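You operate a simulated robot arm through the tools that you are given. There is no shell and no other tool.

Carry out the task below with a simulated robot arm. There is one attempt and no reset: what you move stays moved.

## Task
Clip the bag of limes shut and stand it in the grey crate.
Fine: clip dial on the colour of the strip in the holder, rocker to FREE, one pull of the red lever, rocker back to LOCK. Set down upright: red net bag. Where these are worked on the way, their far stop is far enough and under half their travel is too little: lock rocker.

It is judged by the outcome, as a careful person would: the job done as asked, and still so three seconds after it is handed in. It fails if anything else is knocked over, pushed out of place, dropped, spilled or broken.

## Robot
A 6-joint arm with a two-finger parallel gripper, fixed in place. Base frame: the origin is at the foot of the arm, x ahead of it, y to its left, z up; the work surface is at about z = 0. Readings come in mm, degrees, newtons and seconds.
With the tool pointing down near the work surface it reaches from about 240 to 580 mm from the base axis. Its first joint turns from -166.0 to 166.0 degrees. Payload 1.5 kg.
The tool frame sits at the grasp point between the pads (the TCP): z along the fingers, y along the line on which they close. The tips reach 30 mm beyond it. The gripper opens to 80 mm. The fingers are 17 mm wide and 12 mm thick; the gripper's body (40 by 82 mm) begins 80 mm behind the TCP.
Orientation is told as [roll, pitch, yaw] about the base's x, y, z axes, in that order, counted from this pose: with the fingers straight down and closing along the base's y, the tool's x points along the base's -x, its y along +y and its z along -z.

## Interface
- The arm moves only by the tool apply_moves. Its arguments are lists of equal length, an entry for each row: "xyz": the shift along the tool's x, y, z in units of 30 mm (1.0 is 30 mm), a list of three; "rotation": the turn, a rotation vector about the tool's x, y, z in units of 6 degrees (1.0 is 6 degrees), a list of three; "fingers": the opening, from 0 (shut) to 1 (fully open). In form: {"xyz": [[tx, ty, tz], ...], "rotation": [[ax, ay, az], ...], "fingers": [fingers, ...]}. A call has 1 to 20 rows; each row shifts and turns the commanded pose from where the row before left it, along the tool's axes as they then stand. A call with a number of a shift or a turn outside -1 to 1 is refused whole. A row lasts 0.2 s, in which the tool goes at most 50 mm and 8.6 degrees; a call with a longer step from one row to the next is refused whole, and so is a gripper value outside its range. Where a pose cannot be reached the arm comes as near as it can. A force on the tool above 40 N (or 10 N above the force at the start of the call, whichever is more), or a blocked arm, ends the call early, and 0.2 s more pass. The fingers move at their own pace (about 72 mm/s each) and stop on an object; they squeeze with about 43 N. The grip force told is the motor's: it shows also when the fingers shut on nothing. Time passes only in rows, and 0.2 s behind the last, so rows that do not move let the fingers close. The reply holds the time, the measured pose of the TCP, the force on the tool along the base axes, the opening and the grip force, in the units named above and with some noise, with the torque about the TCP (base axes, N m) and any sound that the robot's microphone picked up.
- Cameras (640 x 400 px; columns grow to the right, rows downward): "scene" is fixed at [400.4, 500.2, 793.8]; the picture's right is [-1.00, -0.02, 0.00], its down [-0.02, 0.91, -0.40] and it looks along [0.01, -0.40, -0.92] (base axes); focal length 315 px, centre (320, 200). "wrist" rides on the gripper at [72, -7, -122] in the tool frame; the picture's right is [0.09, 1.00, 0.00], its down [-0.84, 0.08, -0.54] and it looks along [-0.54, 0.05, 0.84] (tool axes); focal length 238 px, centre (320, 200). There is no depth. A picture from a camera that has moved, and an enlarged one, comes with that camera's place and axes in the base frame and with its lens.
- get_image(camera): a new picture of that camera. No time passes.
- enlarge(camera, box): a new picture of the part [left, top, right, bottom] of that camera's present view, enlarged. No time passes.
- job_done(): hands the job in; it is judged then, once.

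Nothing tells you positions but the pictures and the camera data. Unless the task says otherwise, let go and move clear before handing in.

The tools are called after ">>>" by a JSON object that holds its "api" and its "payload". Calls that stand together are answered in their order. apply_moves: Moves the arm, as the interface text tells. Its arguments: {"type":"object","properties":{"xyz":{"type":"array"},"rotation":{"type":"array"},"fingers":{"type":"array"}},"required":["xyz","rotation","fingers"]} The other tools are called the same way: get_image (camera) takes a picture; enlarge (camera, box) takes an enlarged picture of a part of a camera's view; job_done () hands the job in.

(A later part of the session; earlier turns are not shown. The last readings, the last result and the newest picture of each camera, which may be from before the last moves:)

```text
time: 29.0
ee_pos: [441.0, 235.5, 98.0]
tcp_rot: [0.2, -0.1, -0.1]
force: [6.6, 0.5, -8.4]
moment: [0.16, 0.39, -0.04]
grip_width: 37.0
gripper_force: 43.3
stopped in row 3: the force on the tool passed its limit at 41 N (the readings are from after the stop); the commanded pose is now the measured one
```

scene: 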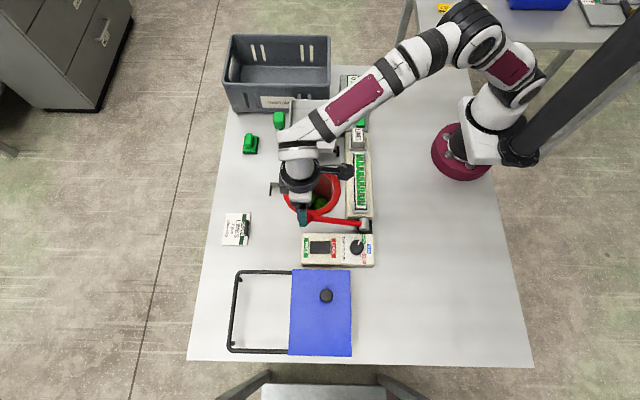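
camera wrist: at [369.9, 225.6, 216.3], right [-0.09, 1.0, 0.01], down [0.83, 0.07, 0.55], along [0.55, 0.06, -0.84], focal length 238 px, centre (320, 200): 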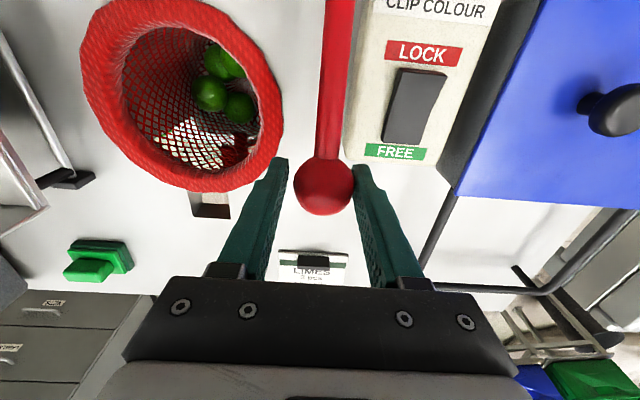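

Upward is resisted at once, so the lever rests at its upper stop and the pull must be downward. Open fingers around the ball would foul the panel corner lower down. So I'll release, rise, shut the fingers and push the ball down from its top.

>>> {"api": "apply_moves", "payload": {"xyz": [[0, 0, 0], [0, 0, 0], [0, 0, -0.8], [0, 0, -0.9], [0, 0, -0.6], [-0.1, 0, 0], [0, 0, 0], [0, 0, 0]], "rotation": [[0, 0, 0], [0, 0, 0], [0, 0, 0], [0, 0, 0], [0, 0, 0], [0, 0, 0], [0, 0, 0], [0, 0, 0]], "fingers": [0.75, 0.75, 0.75, 0.75, 0.75, 0, 0, 0]}}

>>> {"api": "get_image", "payload": {"camera": "wrist"}}

>>> {"api": "enlarge", "payload": {"camera": "wrist", "box": [120, 0, 280, 180]}}

```text
time: 30.8
ee_pos: [443.8, 235.9, 166.6]
tcp_rot: [0.2, -0.2, -0.1]
force: [-0.1, 0.1, -0.2]
moment: [0.0, 0.01, 0.0]
grip_width: 0.0
gripper_force: 21.1
```

```text
taken
camera wrist: at [371.9, 228.0, 288.2], right [-0.09, 1.0, 0.0], down [0.83, 0.07, 0.55], along [0.54, 0.05, -0.84], focal length 238 px, centre (320, 200)
```

wrist: 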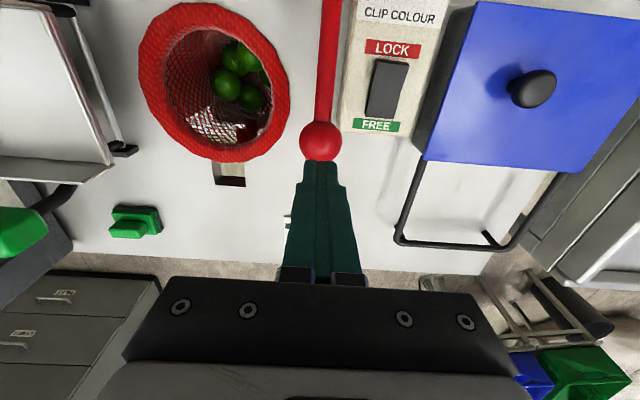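

```text
2.22 times, centred on (200, 90) of wrist
camera zoom: at [371.9, 228.0, 288.2], right [-0.09, 1.0, 0.0], down [0.83, 0.07, 0.55], along [0.54, 0.05, -0.84], focal length 530 px, centre (587, 444)
```

zoom: 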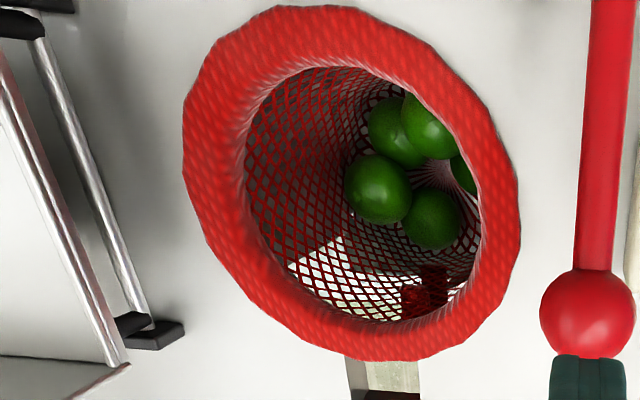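

The closed tips are right above the ball. I'll descend to it and begin pushing down in small steps.

>>> {"api": "apply_moves", "payload": {"xyz": [[-0.05, 0, 0.5], [-0.05, 0, 0.4], [0, 0, 0.1], [0, 0, 0.1], [0, 0, 0.1], [0, 0, 0.1], [0, 0, 0.1]], "rotation": [[0, 0, 0], [0, 0, 0], [0, 0, 0], [0, 0, 0], [0, 0, 0], [0, 0, 0], [0, 0, 0]], "fingers": [0, 0, 0, 0, 0, 0, 0]}}

>>> {"api": "enlarge", "payload": {"camera": "scene", "box": [270, 150, 390, 240]}}

```text
time: 32.4
ee_pos: [447.5, 235.5, 125.2]
tcp_rot: [0.2, -0.3, -0.1]
force: [1.0, 0.8, 2.8]
moment: [-0.01, -0.03, 0.01]
grip_width: 0.0
gripper_force: 21.4
```

```text
4.44 times, centred on (330, 195) of scene
camera zoom: at [400.4, 500.2, 793.8], right [-1.0, -0.02, 0.0], down [-0.02, 0.91, -0.4], along [0.01, -0.4, -0.92], focal length 1401 px, centre (276, 222)
```

zoom: 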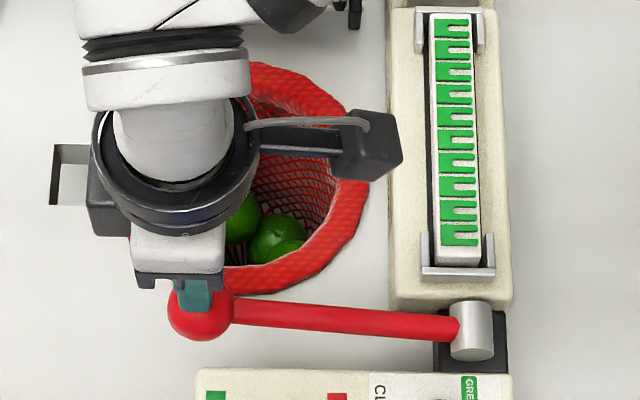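

Force is only about 3 N, so the lever is moving down easily. I'll keep pushing.

>>> {"api": "apply_moves", "payload": {"xyz": [[0, 0, 0.15], [0, 0, 0.15], [0, 0, 0.15], [0, 0, 0.15], [0, 0, 0.15], [0, 0, 0.15]], "rotation": [[0, 0, 0], [0, 0, 0], [0, 0, 0], [0, 0, 0], [0, 0, 0], [0, 0, 0]], "fingers": [0, 0, 0, 0, 0, 0]}}

>>> {"api": "enlarge", "payload": {"camera": "scene", "box": [270, 150, 390, 240]}}

>>> {"api": "get_image", "payload": {"camera": "wrist"}}

```text
time: 33.8
ee_pos: [446.2, 236.3, 100.0]
tcp_rot: [0.3, -0.2, -0.1]
force: [1.5, 1.7, 5.2]
moment: [0.04, -0.09, 0.04]
grip_width: 0.0
gripper_force: 21.7
```

```text
4.44 times, centred on (330, 195) of scene
camera zoom: at [400.4, 500.2, 793.8], right [-1.0, -0.02, 0.0], down [-0.02, 0.91, -0.4], along [0.01, -0.4, -0.92], focal length 1401 px, centre (276, 222)
```

zoom: 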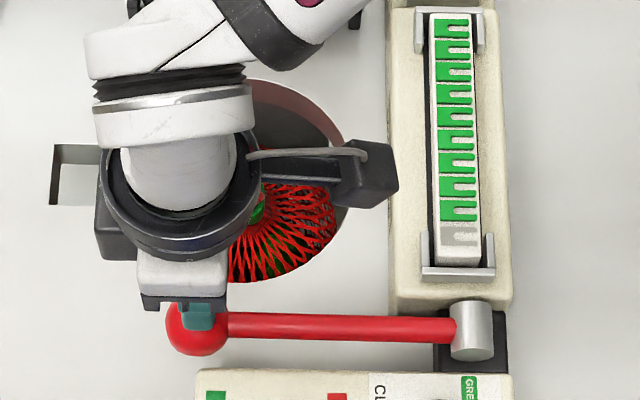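

```text
taken
camera wrist: at [373.7, 228.9, 220.4], right [-0.09, 1.0, 0.0], down [0.83, 0.07, 0.55], along [0.54, 0.05, -0.84], focal length 238 px, centre (320, 200)
```

wrist: 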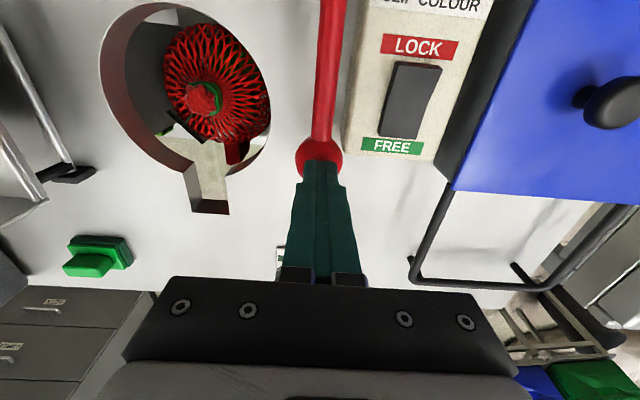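

The bag's mouth has gathered and been closed with a green clip, and one clip is gone from the strip. I'll follow the stroke through to its stop with small guarded steps.

>>> {"api": "apply_moves", "payload": {"xyz": [[0, 0, 0.1], [0, 0, 0.1], [0, 0, 0.1], [0, 0, 0.1], [0, 0, 0.1]], "rotation": [[0, 0, 0], [0, 0, 0], [0, 0, 0], [0, 0, 0], [0, 0, 0]], "fingers": [0, 0, 0, 0, 0]}}

>>> {"api": "enlarge", "payload": {"camera": "scene", "box": [270, 150, 390, 240]}}

```text
time: 34.3
ee_pos: [447.5, 236.3, 98.0]
tcp_rot: [0.2, -0.5, -0.2]
force: [-5.1, -2.0, 16.4]
moment: [-0.1, 0.14, 0.03]
grip_width: 0.0
gripper_force: 21.3
stopped in row 2: the force on the tool passed its limit at 48 N (the readings are from after the stop); the commanded pose is now the measured one
```

```text
4.44 times, centred on (330, 195) of scene
camera zoom: at [400.4, 500.2, 793.8], right [-1.0, -0.02, 0.0], down [-0.02, 0.91, -0.4], along [0.01, -0.4, -0.92], focal length 1401 px, centre (276, 222)
```

zoom: 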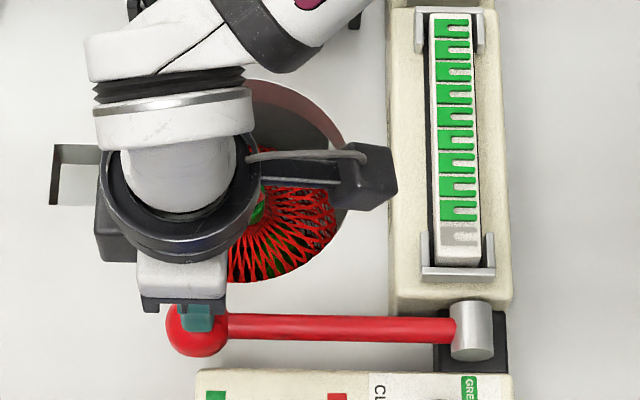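

The lever is at its lower stop. I'll back off upward gently and see whether the lever follows.

>>> {"api": "apply_moves", "payload": {"xyz": [[0, 0, -0.2], [0, 0, -0.3], [0, 0, -0.3], [0, 0, -0.4], [0, 0, -0.5], [0, 0, -0.7]], "rotation": [[0, 0, 0], [0, 0, 0], [0, 0, 0], [0, 0, 0], [0, 0, 0], [0, 0, 0]], "fingers": [0, 0, 0, 0, 0, 0]}}

>>> {"api": "get_image", "payload": {"camera": "scene"}}

>>> {"api": "get_image", "payload": {"camera": "wrist"}}

>>> {"api": "enlarge", "payload": {"camera": "wrist", "box": [120, 0, 280, 180]}}

```text
time: 35.7
ee_pos: [447.1, 234.3, 167.7]
tcp_rot: [0.3, -0.3, -0.2]
force: [0.0, 1.0, 0.7]
moment: [-0.01, 0.0, -0.02]
grip_width: 0.1
gripper_force: 21.5
```

```text
taken
```

scene: 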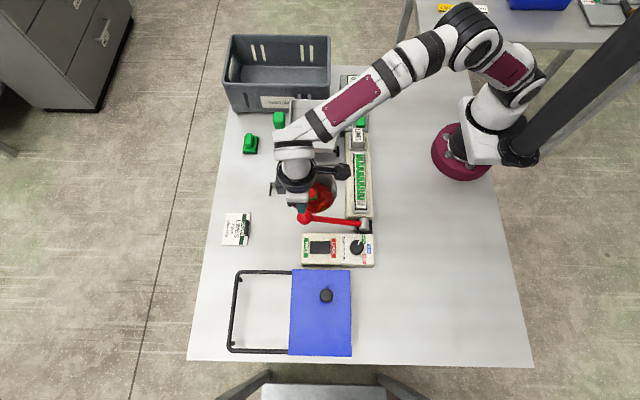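

```text
taken
camera wrist: at [372.8, 227.7, 289.0], right [-0.09, 1.0, 0.0], down [0.83, 0.07, 0.55], along [0.54, 0.05, -0.84], focal length 238 px, centre (320, 200)
```

wrist: 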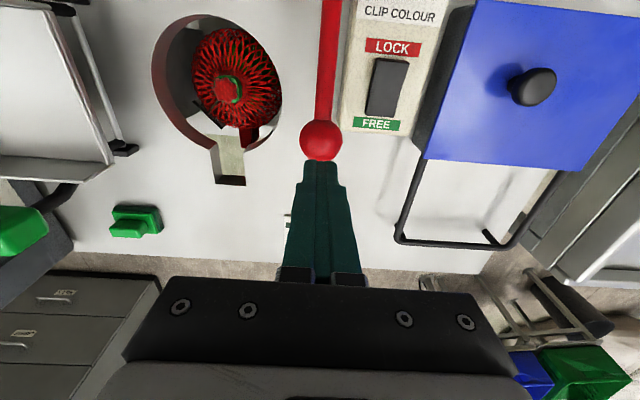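

```text
2.22 times, centred on (200, 90) of wrist
camera zoom: at [372.8, 227.7, 289.0], right [-0.09, 1.0, 0.0], down [0.83, 0.07, 0.55], along [0.54, 0.05, -0.84], focal length 530 px, centre (587, 444)
```

zoom: 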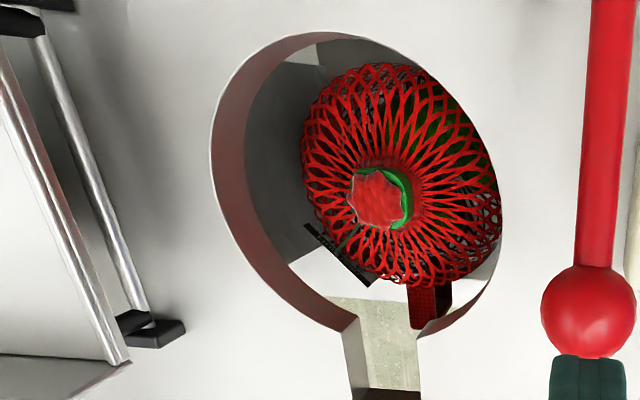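

The lever sprang back to rest on its own and the bag is now closed with a green clip, so the single pull is done. Next I press the LOCK end of the rocker, at about x = 388.

>>> {"api": "apply_moves", "payload": {"xyz": [[0.673, 0.652, 0], [0.673, 0.652, 0], [0.673, 0.652, 0]], "rotation": [[0, 0, 0], [0, 0, 0], [0, 0, 0]], "fingers": [0, 0, 0]}}

>>> {"api": "enlarge", "payload": {"camera": "wrist", "box": [240, 60, 400, 200]}}

```text
time: 36.5
ee_pos: [387.6, 295.7, 168.4]
tcp_rot: [0.3, -0.3, -0.2]
force: [0.7, -0.9, 0.8]
moment: [-0.07, 0.01, 0.01]
grip_width: 0.0
gripper_force: 21.4
```

```text
2.86 times, centred on (320, 130) of wrist
camera zoom: at [313.4, 287.8, 288.6], right [-0.09, 1.0, 0.0], down [0.83, 0.07, 0.55], along [0.54, 0.05, -0.84], focal length 681 px, centre (320, 400)
```

zoom: 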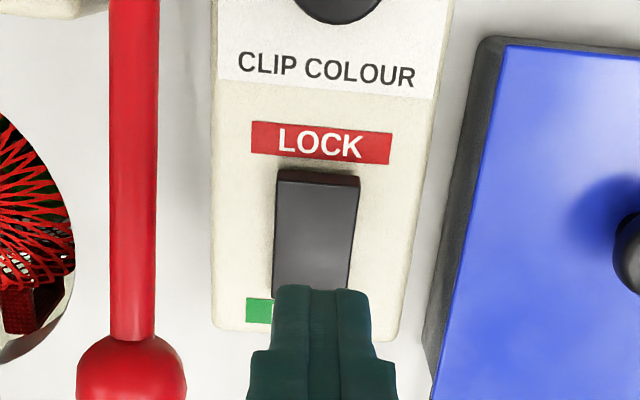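

The tool axis lands on the raised LOCK end. I'll descend and press it in small guarded steps.

>>> {"api": "apply_moves", "payload": {"xyz": [[0, -0.03, 0.9], [0, 0, 0.9], [0, 0, 0.8], [0, 0, 0.2], [0, 0, 0.08], [0, 0, 0.08], [0, 0, 0.08], [0, 0, 0.08], [0, 0, 0.08]], "rotation": [[0, 0, 0], [0, 0, 0], [0, 0, 0], [0, 0, 0], [0, 0, 0], [0, 0, 0], [0, 0, 0], [0, 0, 0], [0, 0, 0]], "fingers": [0, 0, 0, 0, 0, 0, 0, 0, 0]}}

```text
time: 38.6
ee_pos: [387.8, 295.8, 74.9]
tcp_rot: [0.3, -0.3, -0.4]
force: [-2.7, -2.2, 6.9]
moment: [-0.08, 0.02, -0.04]
grip_width: 0.1
gripper_force: 21.5
stopped in row 9: the force on the tool passed its limit at 43 N (the readings are from after the stop); the commanded pose is now the measured one
```

The press ended at the same height as the FREE press did (z≈75), so it should be at the stop. I'll lift and check.

>>> {"api": "apply_moves", "payload": {"xyz": [[0, 0, -0.4], [0, 0, -0.9], [0, 0, -0.9], [0, 0, -0.9]], "rotation": [[0, 0, 0], [0, 0, 0], [0, 0, 0], [0, 0, 0]], "fingers": [0, 0, 0, 0]}}

>>> {"api": "enlarge", "payload": {"camera": "wrist", "box": [240, 60, 400, 200]}}

>>> {"api": "enlarge", "payload": {"camera": "scene", "box": [280, 200, 370, 280]}}

```text
time: 39.6
ee_pos: [384.4, 293.6, 167.2]
tcp_rot: [0.3, -0.3, -0.3]
force: [-0.4, 0.0, 0.2]
moment: [0.0, 0.01, 0.01]
grip_width: 0.2
gripper_force: 21.3
```

```text
2.86 times, centred on (320, 130) of wrist
camera zoom: at [311.3, 286.6, 287.0], right [-0.09, 1.0, 0.01], down [0.83, 0.07, 0.55], along [0.54, 0.05, -0.84], focal length 681 px, centre (320, 400)
```

zoom: 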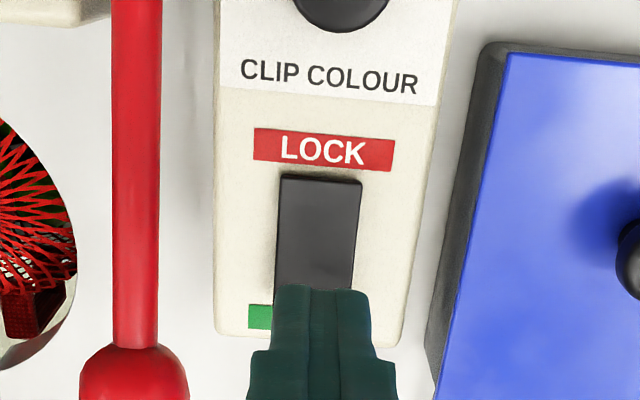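

```text
5.00 times, centred on (325, 240) of scene
camera zoom: at [400.4, 500.2, 793.8], right [-1.0, -0.02, 0.0], down [-0.02, 0.91, -0.4], along [0.01, -0.4, -0.92], focal length 1576 px, centre (295, 0)
```

zoom: 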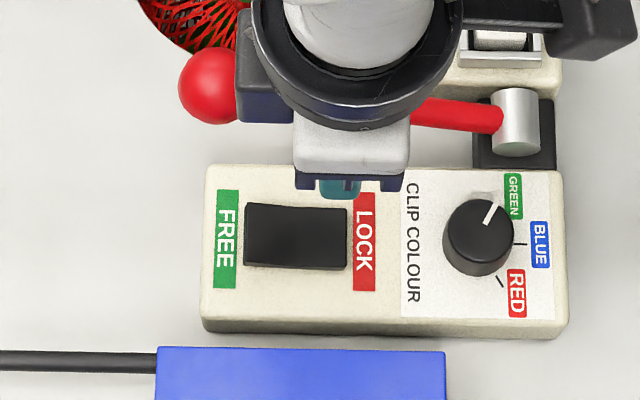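

>>> {"api": "enlarge", "payload": {"camera": "scene", "box": [295, 225, 345, 270]}}

```text
8.89 times, centred on (320, 248) of scene
camera zoom: at [400.4, 500.2, 793.8], right [-1.0, -0.02, 0.0], down [-0.02, 0.91, -0.4], along [0.01, -0.4, -0.92], focal length 2803 px, centre (320, -222)
```

zoom: 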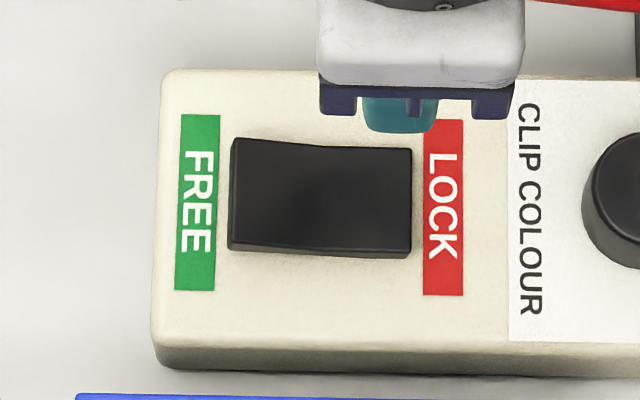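

The rocker looks the same as it did at the start, so it is back on LOCK. Now I'll move over the hole to study the clipped bag.

>>> {"api": "apply_moves", "payload": {"xyz": [[0.037, -0.837, -0.39], [0.037, -0.837, -0.39], [0.037, -0.837, -0.39], [0.037, -0.837, -0.39], [0.037, -0.837, -0.39], [0.037, -0.837, -0.39], [0.037, -0.837, -0.39]], "rotation": [[0, 0, 0], [0, 0, 0], [0, 0, 0], [0, 0, 0], [0, 0, 0], [0, 0, 0], [0, 0, 0]], "fingers": [0, 0, 0, 0, 0, 0, 0]}}

>>> {"api": "get_image", "payload": {"camera": "wrist"}}

>>> {"api": "enlarge", "payload": {"camera": "wrist", "box": [240, 60, 400, 200]}}

>>> {"api": "get_image", "payload": {"camera": "scene"}}

```text
time: 41.2
ee_pos: [378.6, 116.3, 246.0]
tcp_rot: [0.3, -0.3, -0.2]
force: [0.4, 0.2, -0.1]
moment: [0.02, 0.02, -0.04]
grip_width: 0.0
gripper_force: 21.1
```

```text
taken
camera wrist: at [305.6, 109.6, 366.7], right [-0.09, 1.0, 0.01], down [0.83, 0.07, 0.55], along [0.54, 0.05, -0.84], focal length 238 px, centre (320, 200)
```

wrist: 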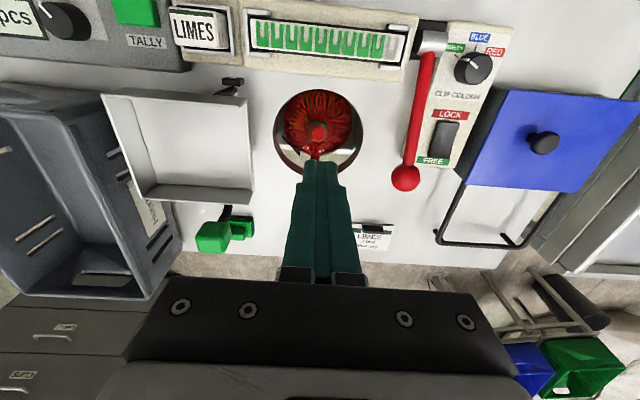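

```text
2.86 times, centred on (320, 130) of wrist
camera zoom: at [305.6, 109.6, 366.7], right [-0.09, 1.0, 0.01], down [0.83, 0.07, 0.55], along [0.54, 0.05, -0.84], focal length 681 px, centre (320, 400)
```

zoom: 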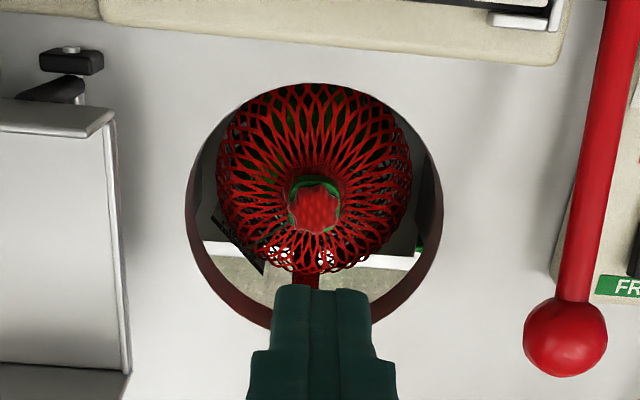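

```text
taken
```

scene: 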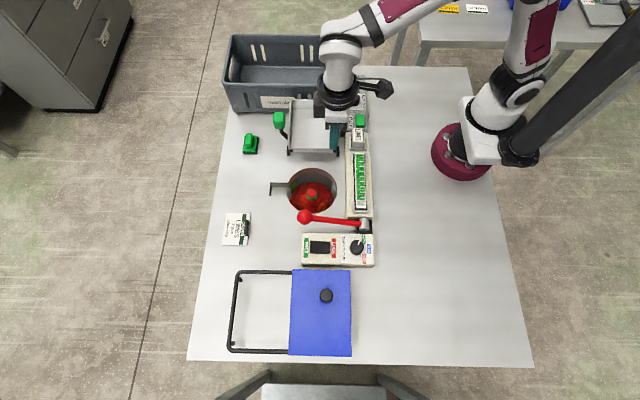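

>>> {"api": "enlarge", "payload": {"camera": "scene", "box": [260, 150, 360, 230]}}

>>> {"api": "enlarge", "payload": {"camera": "scene", "box": [285, 165, 340, 215]}}

>>> {"api": "enlarge", "payload": {"camera": "wrist", "box": [270, 80, 370, 180]}}

```text
5.00 times, centred on (310, 190) of scene
camera zoom: at [400.4, 500.2, 793.8], right [-1.0, -0.02, 0.0], down [-0.02, 0.91, -0.4], along [0.01, -0.4, -0.92], focal length 1576 px, centre (370, 250)
```

zoom: 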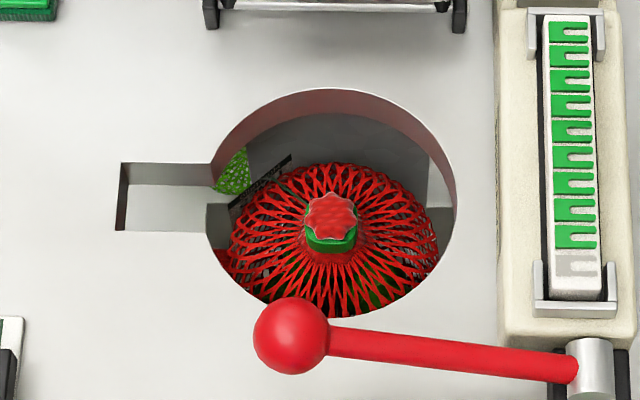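

```text
8.00 times, centred on (312, 190) of scene
camera zoom: at [400.4, 500.2, 793.8], right [-1.0, -0.02, 0.0], down [-0.02, 0.91, -0.4], along [0.01, -0.4, -0.92], focal length 2522 px, centre (380, 280)
```

zoom: 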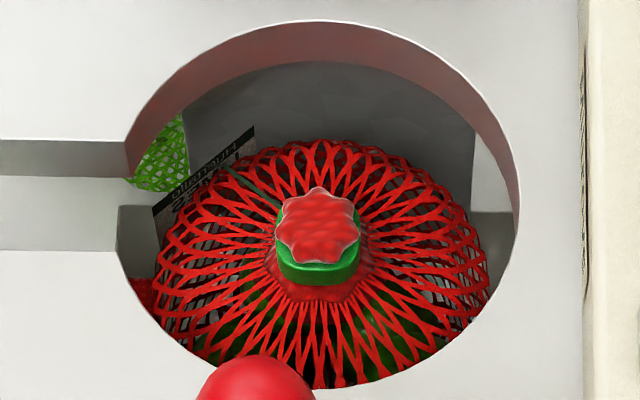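

```text
4.00 times, centred on (320, 130) of wrist
camera zoom: at [305.6, 109.6, 366.7], right [-0.09, 1.0, 0.01], down [0.83, 0.07, 0.55], along [0.54, 0.05, -0.84], focal length 953 px, centre (320, 480)
```

zoom: 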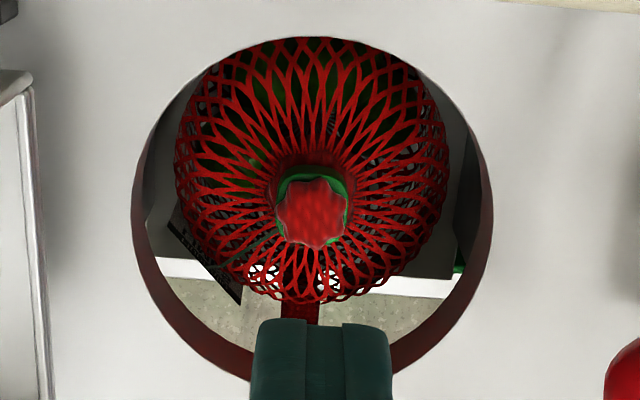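

The bag sits inside the hole, its clipped neck at about (428, 118) and a bit below the table surface (z ≈ -25). I'll move above the neck with the fingers opened moderately and check the alignment.

>>> {"api": "apply_moves", "payload": {"xyz": [[-0.4, 0, 0.7], [-0.4, 0, 0.7], [-0.4, 0, 0.7], [-0.4, 0.017, 0.7], [0, 0, 0]], "rotation": [[0.05, 0.05, 0], [0, 0, 0], [0, 0, 0], [0, 0, 0], [0, 0, 0]], "fingers": [0.65, 0.65, 0.65, 0.65, 0.65]}}

>>> {"api": "get_image", "payload": {"camera": "wrist"}}

>>> {"api": "enlarge", "payload": {"camera": "wrist", "box": [240, 60, 400, 180]}}

```text
time: 42.5
ee_pos: [425.7, 118.3, 161.9]
tcp_rot: [0.1, -0.1, -0.3]
force: [0.6, 0.1, -0.4]
moment: [0.01, -0.01, 0.02]
grip_width: 51.9
gripper_force: 0.1
```

```text
taken
camera wrist: at [352.9, 112.1, 283.1], right [-0.09, 1.0, 0.0], down [0.84, 0.07, 0.54], along [0.54, 0.05, -0.84], focal length 238 px, centre (320, 200)
```

wrist: 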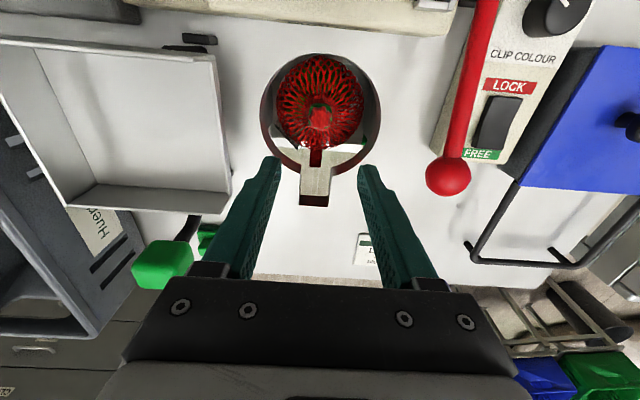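

```text
3.33 times, centred on (320, 120) of wrist
camera zoom: at [352.9, 112.1, 283.1], right [-0.09, 1.0, 0.0], down [0.84, 0.07, 0.54], along [0.54, 0.05, -0.84], focal length 794 px, centre (320, 467)
```

zoom: 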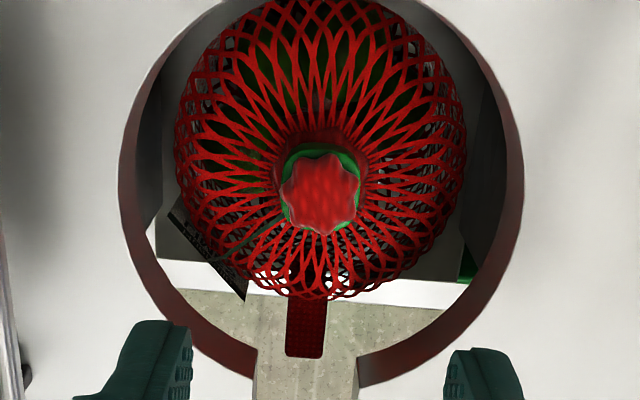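

The neck is almost under the tool axis, needing about 3 mm more in x. I'll descend until the tips are just above the table level and check again.

>>> {"api": "apply_moves", "payload": {"xyz": [[-0.1, 0.03, 0.82], [0, 0, 0.82], [0, 0, 0.82], [0, 0, 0.82], [0, 0, 0.82]], "rotation": [[0, 0, 0], [0, 0, 0], [0, 0, 0], [0, 0, 0], [0, 0, 0]], "fingers": [0.65, 0.65, 0.65, 0.65, 0.65]}}

>>> {"api": "get_image", "payload": {"camera": "wrist"}}

>>> {"api": "enlarge", "payload": {"camera": "wrist", "box": [240, 80, 400, 220]}}

>>> {"api": "enlarge", "payload": {"camera": "scene", "box": [260, 140, 360, 230]}}

```text
time: 43.6
ee_pos: [431.1, 117.7, 41.9]
tcp_rot: [0.1, 0.0, -0.4]
force: [-0.6, 0.4, 0.6]
moment: [0.02, -0.02, -0.02]
grip_width: 51.9
gripper_force: 0.0
```

```text
taken
camera wrist: at [358.4, 111.1, 163.3], right [-0.09, 1.0, 0.0], down [0.84, 0.07, 0.54], along [0.54, 0.05, -0.84], focal length 238 px, centre (320, 200)
```

wrist: 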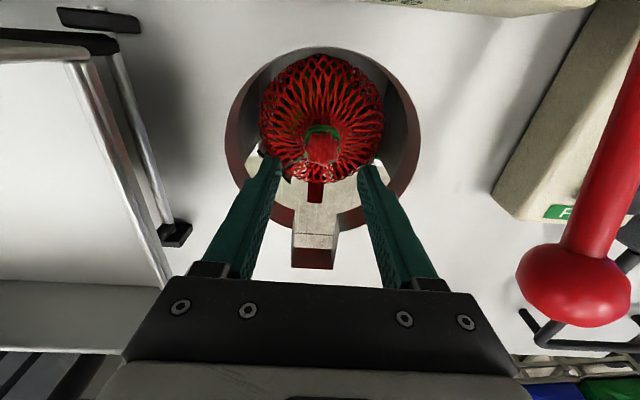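

```text
2.86 times, centred on (320, 150) of wrist
camera zoom: at [358.4, 111.1, 163.3], right [-0.09, 1.0, 0.0], down [0.84, 0.07, 0.54], along [0.54, 0.05, -0.84], focal length 681 px, centre (320, 343)
```

zoom: 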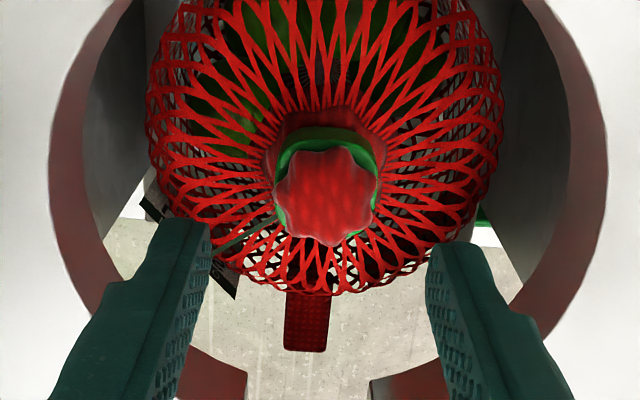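

```text
4.44 times, centred on (310, 185) of scene
camera zoom: at [400.4, 500.2, 793.8], right [-1.0, -0.02, 0.0], down [-0.02, 0.91, -0.4], along [0.01, -0.4, -0.92], focal length 1401 px, centre (364, 267)
```

zoom: 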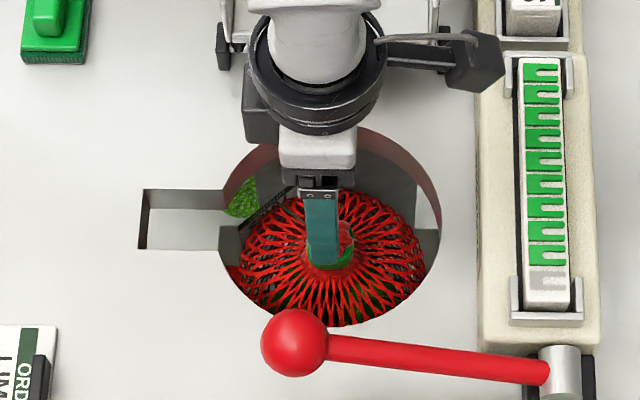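

The neck is centred (about 1 mm in y to correct) with its top near z ≈ -32. I'll lower the fingers around it into the hole, watching the force.

>>> {"api": "apply_moves", "payload": {"xyz": [[0, 0.04, 0.6], [0, 0, 0.6], [0, 0, 0.4], [0, 0, 0.2], [0, 0, 0.2]], "rotation": [[0, 0, 0], [0, 0, 0], [0, 0, 0], [0, 0, 0], [0, 0, 0]], "fingers": [0.65, 0.65, 0.65, 0.65, 0.65]}}

>>> {"api": "enlarge", "payload": {"camera": "wrist", "box": [240, 80, 400, 220]}}

>>> {"api": "enlarge", "payload": {"camera": "scene", "box": [260, 140, 360, 230]}}

```text
time: 44.9
ee_pos: [428.5, 122.2, -19.4]
tcp_rot: [0.0, 0.0, -0.3]
force: [0.3, 0.8, -0.2]
moment: [-0.01, 0.0, -0.02]
grip_width: 52.0
gripper_force: 0.0
```

```text
2.86 times, centred on (320, 150) of wrist
camera zoom: at [356.6, 114.3, 101.6], right [-0.09, 1.0, 0.0], down [0.84, 0.07, 0.54], along [0.54, 0.05, -0.84], focal length 681 px, centre (320, 343)
```

zoom: 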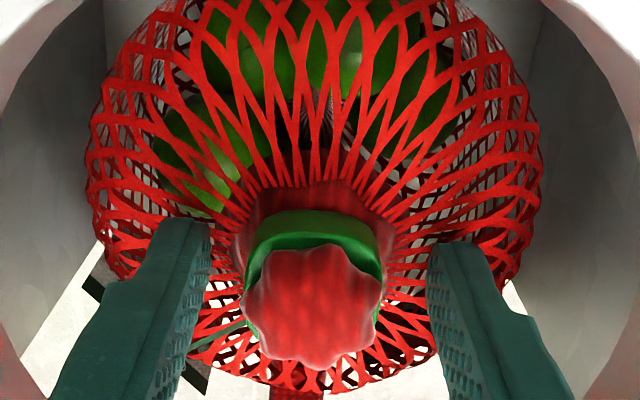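

```text
4.44 times, centred on (310, 185) of scene
camera zoom: at [400.4, 500.2, 793.8], right [-1.0, -0.02, 0.0], down [-0.02, 0.91, -0.4], along [0.01, -0.4, -0.92], focal length 1401 px, centre (364, 267)
```

zoom: 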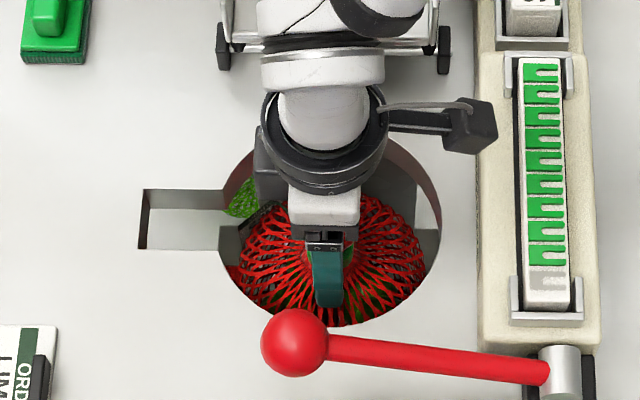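

The neck and clip are between the fingers; the tuft top is about 8 mm below the grasp point. I'll go down 7 mm more and close.

>>> {"api": "apply_moves", "payload": {"xyz": [[0, 0, 0.12], [0, 0, 0.12], [0, 0, 0], [0, 0, 0], [0, 0, 0], [0, 0, 0]], "rotation": [[0, 0, 0], [0, 0, 0], [0, 0, 0], [0, 0, 0], [0, 0, 0], [0, 0, 0]], "fingers": [0.65, 0.65, 0.2, 0.2, 0.2, 0.2]}}

>>> {"api": "enlarge", "payload": {"camera": "wrist", "box": [240, 80, 400, 220]}}

```text
time: 45.5
ee_pos: [430.1, 121.3, -23.4]
tcp_rot: [0.1, -0.3, -0.4]
force: [-3.8, -4.6, 12.2]
moment: [-0.46, 0.12, -0.08]
grip_width: 55.8
gripper_force: 1.8
stopped in row 2: the force on the tool passed its limit at 45 N (the readings are from after the stop); the commanded pose is now the measured one
```

```text
2.86 times, centred on (320, 150) of wrist
camera zoom: at [357.9, 114.2, 98.1], right [-0.09, 1.0, 0.0], down [0.83, 0.07, 0.55], along [0.54, 0.05, -0.84], focal length 681 px, centre (320, 343)
```

zoom: 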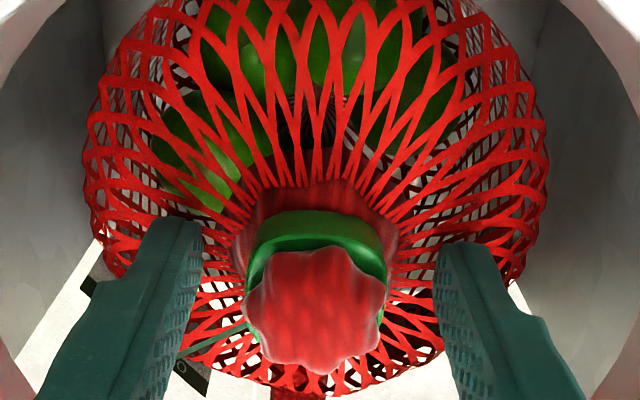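

The tips met the bag's shoulder, so this is the depth limit. I'll back up 3 mm and close around the neck.

>>> {"api": "apply_moves", "payload": {"xyz": [[0, 0, -0.1], [0, 0, 0], [0, 0, 0], [0, 0, 0], [0, 0, 0]], "rotation": [[0, 0.03, 0.05], [0, 0, 0], [0, 0, 0], [0, 0, 0], [0, 0, 0]], "fingers": [0.65, 0.4, 0.25, 0.25, 0.25]}}

>>> {"api": "enlarge", "payload": {"camera": "wrist", "box": [240, 80, 400, 220]}}

```text
time: 46.6
ee_pos: [431.5, 121.8, -18.4]
tcp_rot: [0.0, -0.2, -0.7]
force: [-3.6, -10.7, 37.9]
moment: [-0.29, -0.11, 0.03]
grip_width: 42.0
gripper_force: 42.9
```

```text
2.86 times, centred on (320, 150) of wrist
camera zoom: at [358.4, 115.4, 101.4], right [-0.08, 1.0, 0.0], down [0.84, 0.07, 0.55], along [0.54, 0.05, -0.84], focal length 681 px, centre (320, 343)
```

zoom: 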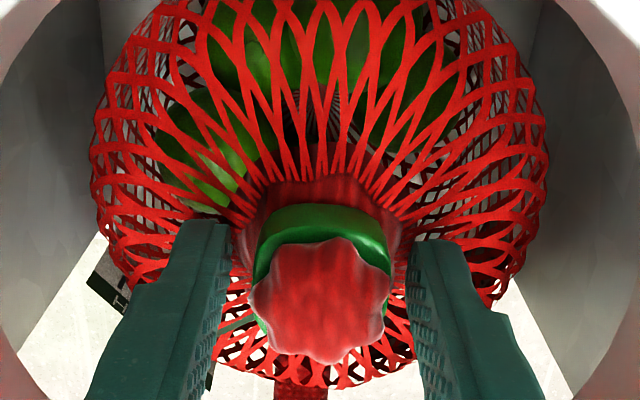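

The fingers are squeezing the flare under the clip and riding up. I'll open a little, rise 5 mm and close at the clip itself.

>>> {"api": "apply_moves", "payload": {"xyz": [[0, 0, 0], [0, 0.02, -0.15], [0, 0, 0], [0, 0, 0], [0, 0, 0], [0, 0, 0]], "rotation": [[0, 0.03, -0.1], [0, 0, 0], [0, 0, 0], [0, 0, 0], [0, 0, 0], [0, 0, 0]], "fingers": [0.65, 0.65, 0.4, 0.25, 0.25, 0.25]}}

>>> {"api": "enlarge", "payload": {"camera": "wrist", "box": [240, 80, 400, 220]}}

```text
time: 48.0
ee_pos: [430.6, 122.5, -14.8]
tcp_rot: [0.1, 0.1, -0.1]
force: [-1.1, -5.2, 13.0]
moment: [-0.2, 0.06, 0.02]
grip_width: 35.8
gripper_force: 16.5
```

```text
2.86 times, centred on (320, 150) of wrist
camera zoom: at [358.2, 115.9, 105.9], right [-0.09, 1.0, 0.0], down [0.84, 0.08, 0.54], along [0.54, 0.05, -0.84], focal length 681 px, centre (320, 343)
```

zoom: 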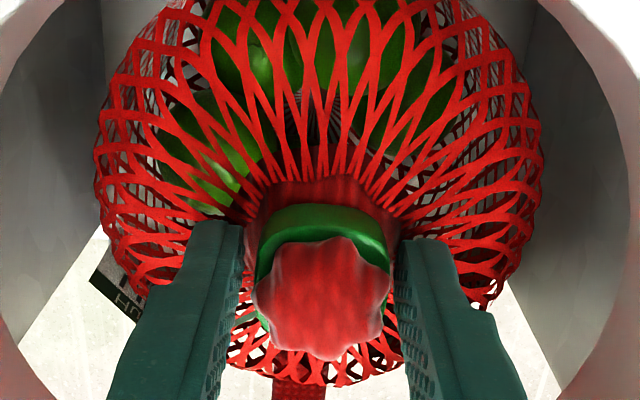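

>>> {"api": "apply_moves", "payload": {"xyz": [[0, 0.03, 0], [0, 0, 0], [0, 0, 0]], "rotation": [[0, 0, 0], [0, 0, 0], [0, 0, 0]], "fingers": [0.25, 0.25, 0.25]}}

>>> {"api": "enlarge", "payload": {"camera": "wrist", "box": [240, 80, 400, 220]}}

```text
time: 48.9
ee_pos: [430.5, 124.9, -15.4]
tcp_rot: [0.1, 0.1, -0.1]
force: [-4.9, -8.4, 32.3]
moment: [-1.01, -0.14, -0.04]
grip_width: 32.8
gripper_force: 40.3
```

```text
2.86 times, centred on (320, 150) of wrist
camera zoom: at [358.4, 116.5, 106.0], right [-0.09, 1.0, 0.0], down [0.84, 0.08, 0.54], along [0.54, 0.05, -0.84], focal length 681 px, centre (320, 343)
```

zoom: 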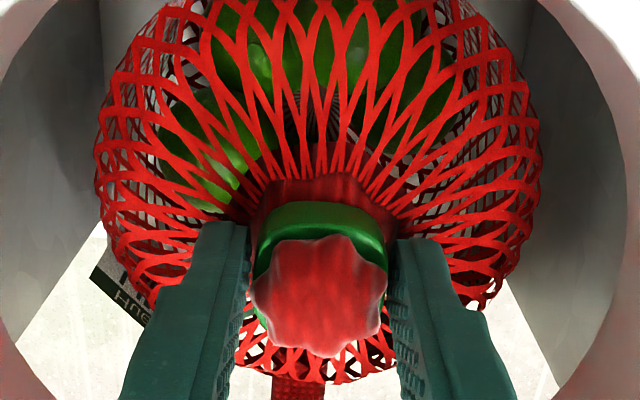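

There's still an upward push from the flare under the tips. I'll re-grip 4 mm higher so only the clip and tuft are held.

>>> {"api": "apply_moves", "payload": {"xyz": [[0, 0, 0], [0, 0, -0.15], [0, 0, 0], [0, 0, 0], [0, 0, 0], [0, 0, 0]], "rotation": [[0, 0, 0], [0, 0, 0], [0, 0, 0], [0, 0, 0], [0, 0, 0], [0, 0, 0]], "fingers": [0.55, 0.55, 0.3, 0.25, 0.25, 0.25]}}

>>> {"api": "enlarge", "payload": {"camera": "wrist", "box": [240, 80, 400, 220]}}

```text
time: 50.2
ee_pos: [429.6, 123.1, -11.1]
tcp_rot: [0.2, 0.1, 0.0]
force: [-0.8, -0.7, -3.1]
moment: [0.02, 0.01, -0.02]
grip_width: 32.1
gripper_force: 40.5
```

```text
2.86 times, centred on (320, 150) of wrist
camera zoom: at [358.1, 116.1, 109.7], right [-0.09, 1.0, 0.0], down [0.84, 0.08, 0.54], along [0.54, 0.05, -0.84], focal length 681 px, centre (320, 343)
```

zoom: 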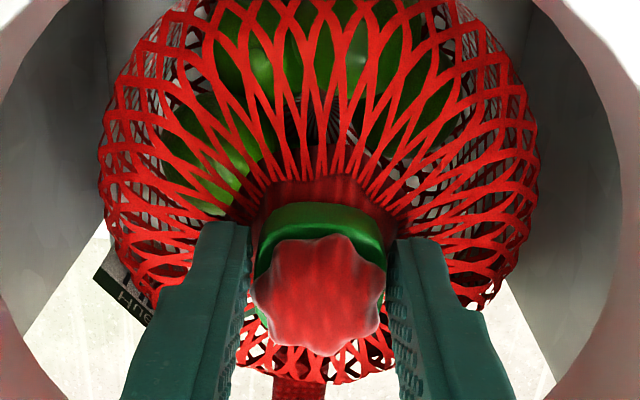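

The grip is clean now: 32 mm wide with almost no side or vertical load. I'll lift slowly by about 10 mm and check the load.

>>> {"api": "apply_moves", "payload": {"xyz": [[0, 0, -0.1], [0, 0, -0.1], [0, 0, -0.15], [0, 0, 0]], "rotation": [[0, 0, 0], [0, 0, 0], [0, 0, 0], [0, 0, 0]], "fingers": [0.25, 0.25, 0.25, 0.25]}}

>>> {"api": "enlarge", "payload": {"camera": "scene", "box": [260, 140, 360, 230]}}

>>> {"api": "enlarge", "payload": {"camera": "wrist", "box": [200, 40, 440, 240]}}

```text
time: 51.2
ee_pos: [430.9, 123.3, 0.0]
tcp_rot: [0.2, 0.1, 0.0]
force: [0.2, 0.0, -2.5]
moment: [0.02, 0.0, 0.04]
grip_width: 32.2
gripper_force: 40.4
```

```text
4.44 times, centred on (310, 185) of scene
camera zoom: at [400.4, 500.2, 793.8], right [-1.0, -0.02, 0.0], down [-0.02, 0.91, -0.4], along [0.01, -0.4, -0.92], focal length 1401 px, centre (364, 267)
```

zoom: 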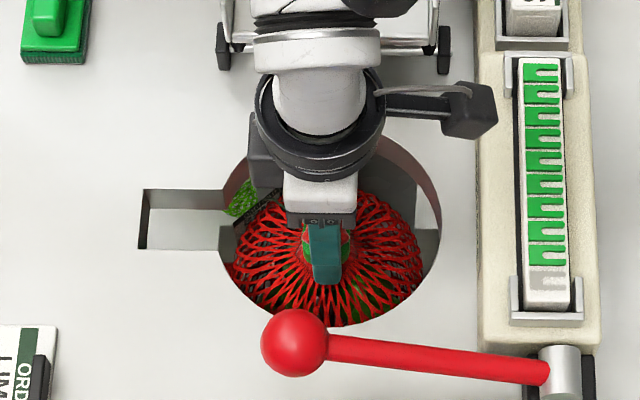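

```text
2.00 times, centred on (320, 140) of wrist
camera zoom: at [358.3, 115.6, 121.0], right [-0.09, 1.0, 0.0], down [0.84, 0.08, 0.54], along [0.54, 0.05, -0.84], focal length 477 px, centre (320, 320)
```

zoom: 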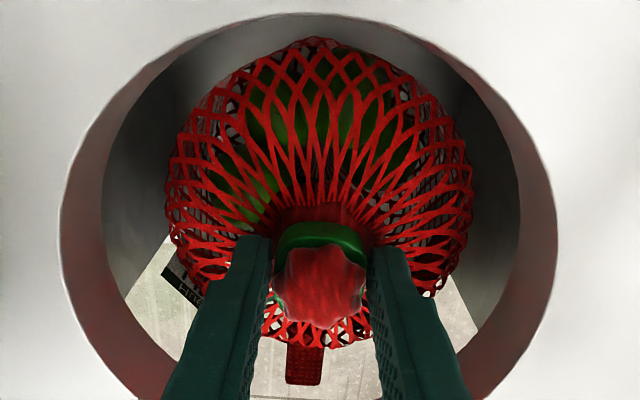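

The load is about 2.5 N and the bag rises freely. It sits some 3 mm toward +x and +y of the hole's centre, so I'll centre it as I keep lifting slowly.

>>> {"api": "apply_moves", "payload": {"xyz": [[0.04, -0.04, -0.2], [0.04, -0.04, -0.2], [0, 0, -0.2], [0, 0, -0.2], [0, 0, -0.2]], "rotation": [[0, 0, 0], [0, 0, 0], [0, 0, 0], [0, 0, 0], [0, 0, 0]], "fingers": [0.25, 0.25, 0.25, 0.25, 0.25]}}

>>> {"api": "enlarge", "payload": {"camera": "scene", "box": [260, 140, 360, 230]}}

>>> {"api": "enlarge", "payload": {"camera": "wrist", "box": [200, 40, 440, 240]}}

```text
time: 52.5
ee_pos: [427.4, 120.5, 29.7]
tcp_rot: [0.2, 0.0, -0.1]
force: [0.1, -0.4, -3.0]
moment: [0.02, 0.0, -0.01]
grip_width: 32.2
gripper_force: 40.4
```

```text
4.44 times, centred on (310, 185) of scene
camera zoom: at [400.4, 500.2, 793.8], right [-1.0, -0.02, 0.0], down [-0.02, 0.91, -0.4], along [0.01, -0.4, -0.92], focal length 1401 px, centre (364, 267)
```

zoom: 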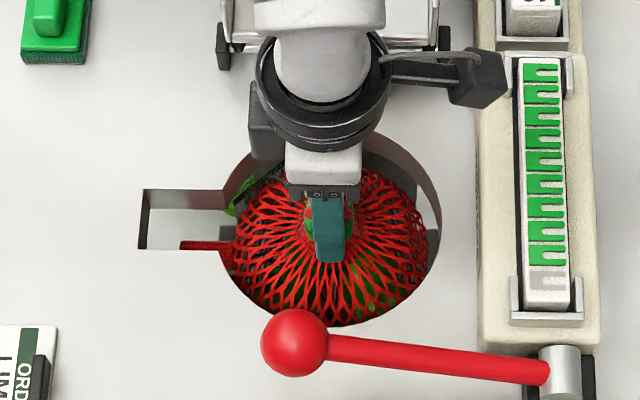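

```text
2.00 times, centred on (320, 140) of wrist
camera zoom: at [355.9, 113.5, 150.7], right [-0.09, 1.0, 0.0], down [0.84, 0.08, 0.54], along [0.54, 0.05, -0.84], focal length 477 px, centre (320, 320)
```

zoom: 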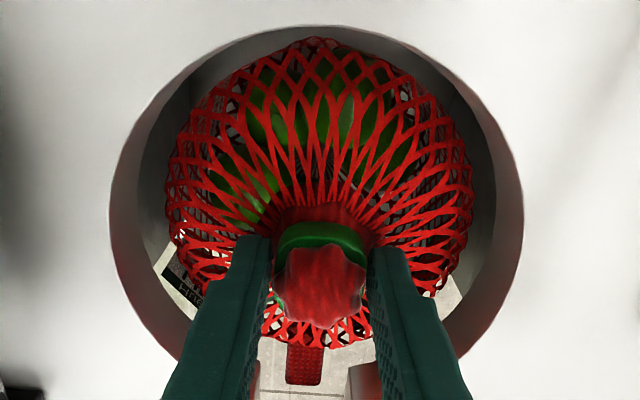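

The bag has a red tab that points toward +x and lines up with the slot of the keyhole, and the bag is now well centred in the hole. I'll keep lifting straight, without turning.

>>> {"api": "apply_moves", "payload": {"xyz": [[0, 0, -0.25], [0, 0, -0.25], [0, 0, -0.25], [0, 0, -0.25], [0, 0, -0.25]], "rotation": [[0, 0, 0], [0, 0, 0], [0, 0, 0], [0, 0, 0], [0, 0, 0]], "fingers": [0.25, 0.25, 0.25, 0.25, 0.25]}}

>>> {"api": "enlarge", "payload": {"camera": "scene", "box": [260, 140, 360, 230]}}

>>> {"api": "enlarge", "payload": {"camera": "wrist", "box": [200, 40, 440, 240]}}

```text
time: 53.6
ee_pos: [427.3, 119.3, 67.0]
tcp_rot: [0.1, 0.1, -0.1]
force: [-0.2, 0.3, -2.7]
moment: [0.0, -0.02, -0.05]
grip_width: 32.0
gripper_force: 40.4
```

```text
4.44 times, centred on (310, 185) of scene
camera zoom: at [400.4, 500.2, 793.8], right [-1.0, -0.02, 0.0], down [-0.02, 0.91, -0.4], along [0.01, -0.4, -0.92], focal length 1401 px, centre (364, 267)
```

zoom: 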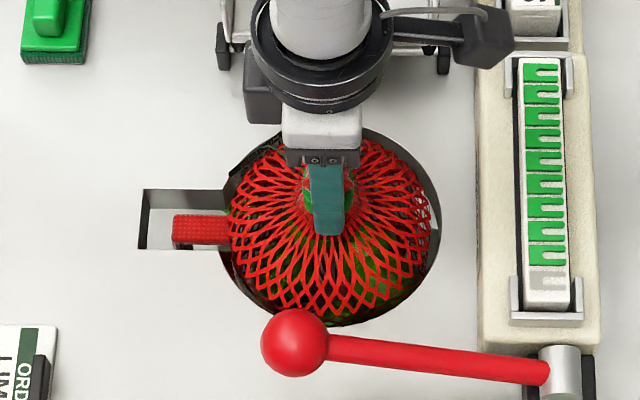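

```text
2.00 times, centred on (320, 140) of wrist
camera zoom: at [355.7, 112.5, 188.5], right [-0.09, 1.0, 0.0], down [0.84, 0.08, 0.54], along [0.54, 0.05, -0.84], focal length 477 px, centre (320, 320)
```

zoom: 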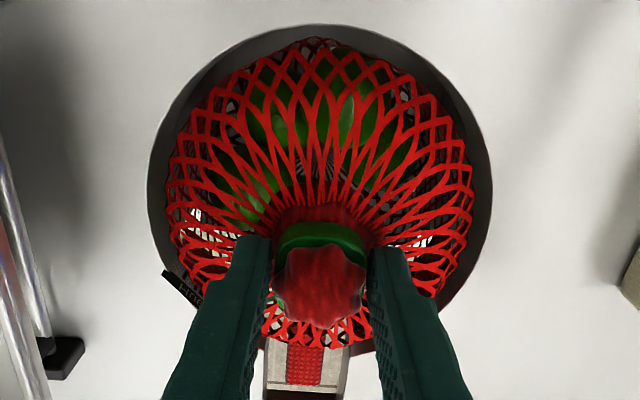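

Everything is passing freely, with the tab inside the slot. I'll continue lifting in small steps.

>>> {"api": "apply_moves", "payload": {"xyz": [[0, 0, -0.2], [0, 0, -0.2], [0, 0, -0.2], [0, 0, -0.2]], "rotation": [[0, 0, 0], [0, 0, 0], [0, 0, 0], [0, 0, 0]], "fingers": [0.25, 0.25, 0.25, 0.25]}}

>>> {"api": "enlarge", "payload": {"camera": "scene", "box": [260, 140, 360, 230]}}

>>> {"api": "enlarge", "payload": {"camera": "wrist", "box": [200, 40, 440, 240]}}

```text
time: 54.6
ee_pos: [427.5, 119.3, 91.2]
tcp_rot: [0.1, 0.1, 0.0]
force: [0.6, 0.3, -4.3]
moment: [0.01, -0.03, 0.0]
grip_width: 32.1
gripper_force: 41.0
```

```text
4.44 times, centred on (310, 185) of scene
camera zoom: at [400.4, 500.2, 793.8], right [-1.0, -0.02, 0.0], down [-0.02, 0.91, -0.4], along [0.01, -0.4, -0.92], focal length 1401 px, centre (364, 267)
```

zoom: 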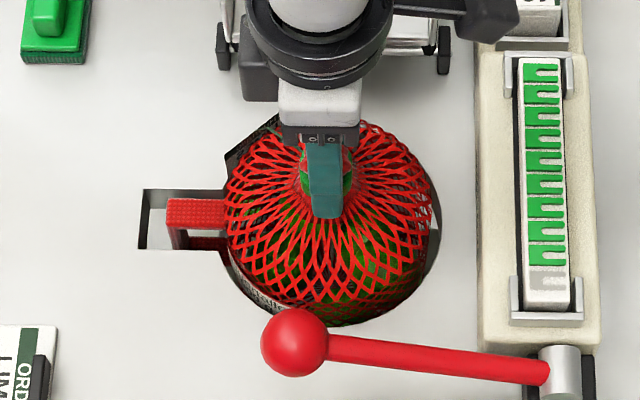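

```text
2.00 times, centred on (320, 140) of wrist
camera zoom: at [356.1, 112.8, 212.2], right [-0.09, 1.0, 0.0], down [0.84, 0.08, 0.54], along [0.54, 0.05, -0.84], focal length 477 px, centre (320, 320)
```

zoom: 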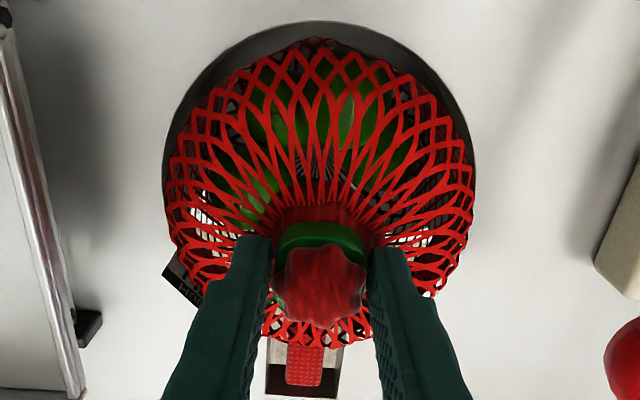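

The "tab" is a carry-handle loop passing through the slot with clearance. I'll continue lifting until the whole bag is out.

>>> {"api": "apply_moves", "payload": {"xyz": [[0, 0, -0.25], [0, 0, -0.25], [0, 0, -0.25], [0, 0, -0.25], [0, 0, -0.25], [0, 0, -0.25]], "rotation": [[0, 0, 0], [0, 0, 0], [0, 0, 0], [0, 0, 0], [0, 0, 0], [0, 0, 0]], "fingers": [0.25, 0.25, 0.25, 0.25, 0.25, 0.25]}}

>>> {"api": "enlarge", "payload": {"camera": "scene", "box": [260, 130, 360, 230]}}

>>> {"api": "enlarge", "payload": {"camera": "wrist", "box": [200, 40, 440, 240]}}

```text
time: 56.0
ee_pos: [428.9, 119.9, 135.8]
tcp_rot: [0.1, 0.1, 0.0]
force: [0.7, 0.1, -2.3]
moment: [0.05, -0.01, 0.02]
grip_width: 32.2
gripper_force: 40.3
```

```text
4.00 times, centred on (310, 180) of scene
camera zoom: at [400.4, 500.2, 793.8], right [-1.0, -0.02, 0.0], down [-0.02, 0.91, -0.4], along [0.01, -0.4, -0.92], focal length 1261 px, centre (360, 280)
```

zoom: 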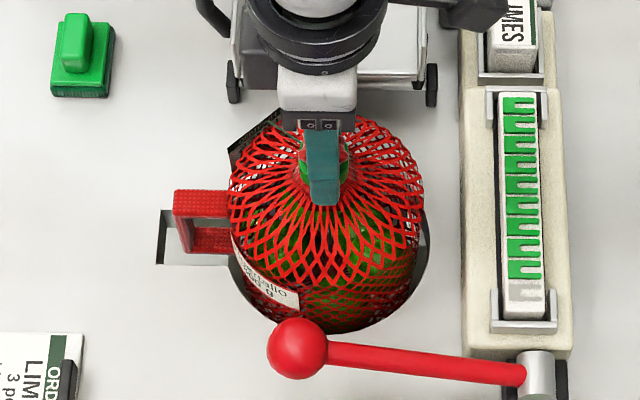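

```text
2.00 times, centred on (320, 140) of wrist
camera zoom: at [356.0, 113.3, 256.8], right [-0.09, 1.0, 0.0], down [0.84, 0.08, 0.54], along [0.54, 0.05, -0.84], focal length 477 px, centre (320, 320)
```

zoom: 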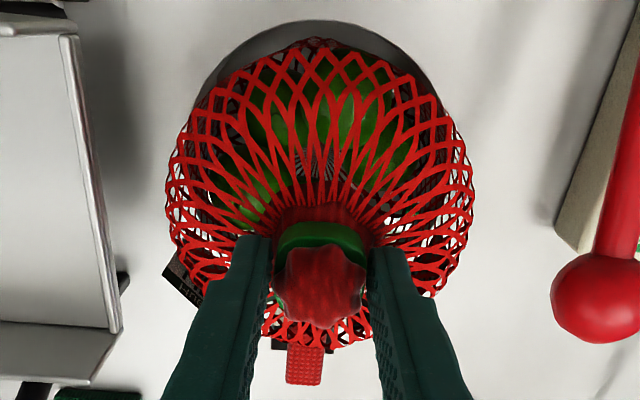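

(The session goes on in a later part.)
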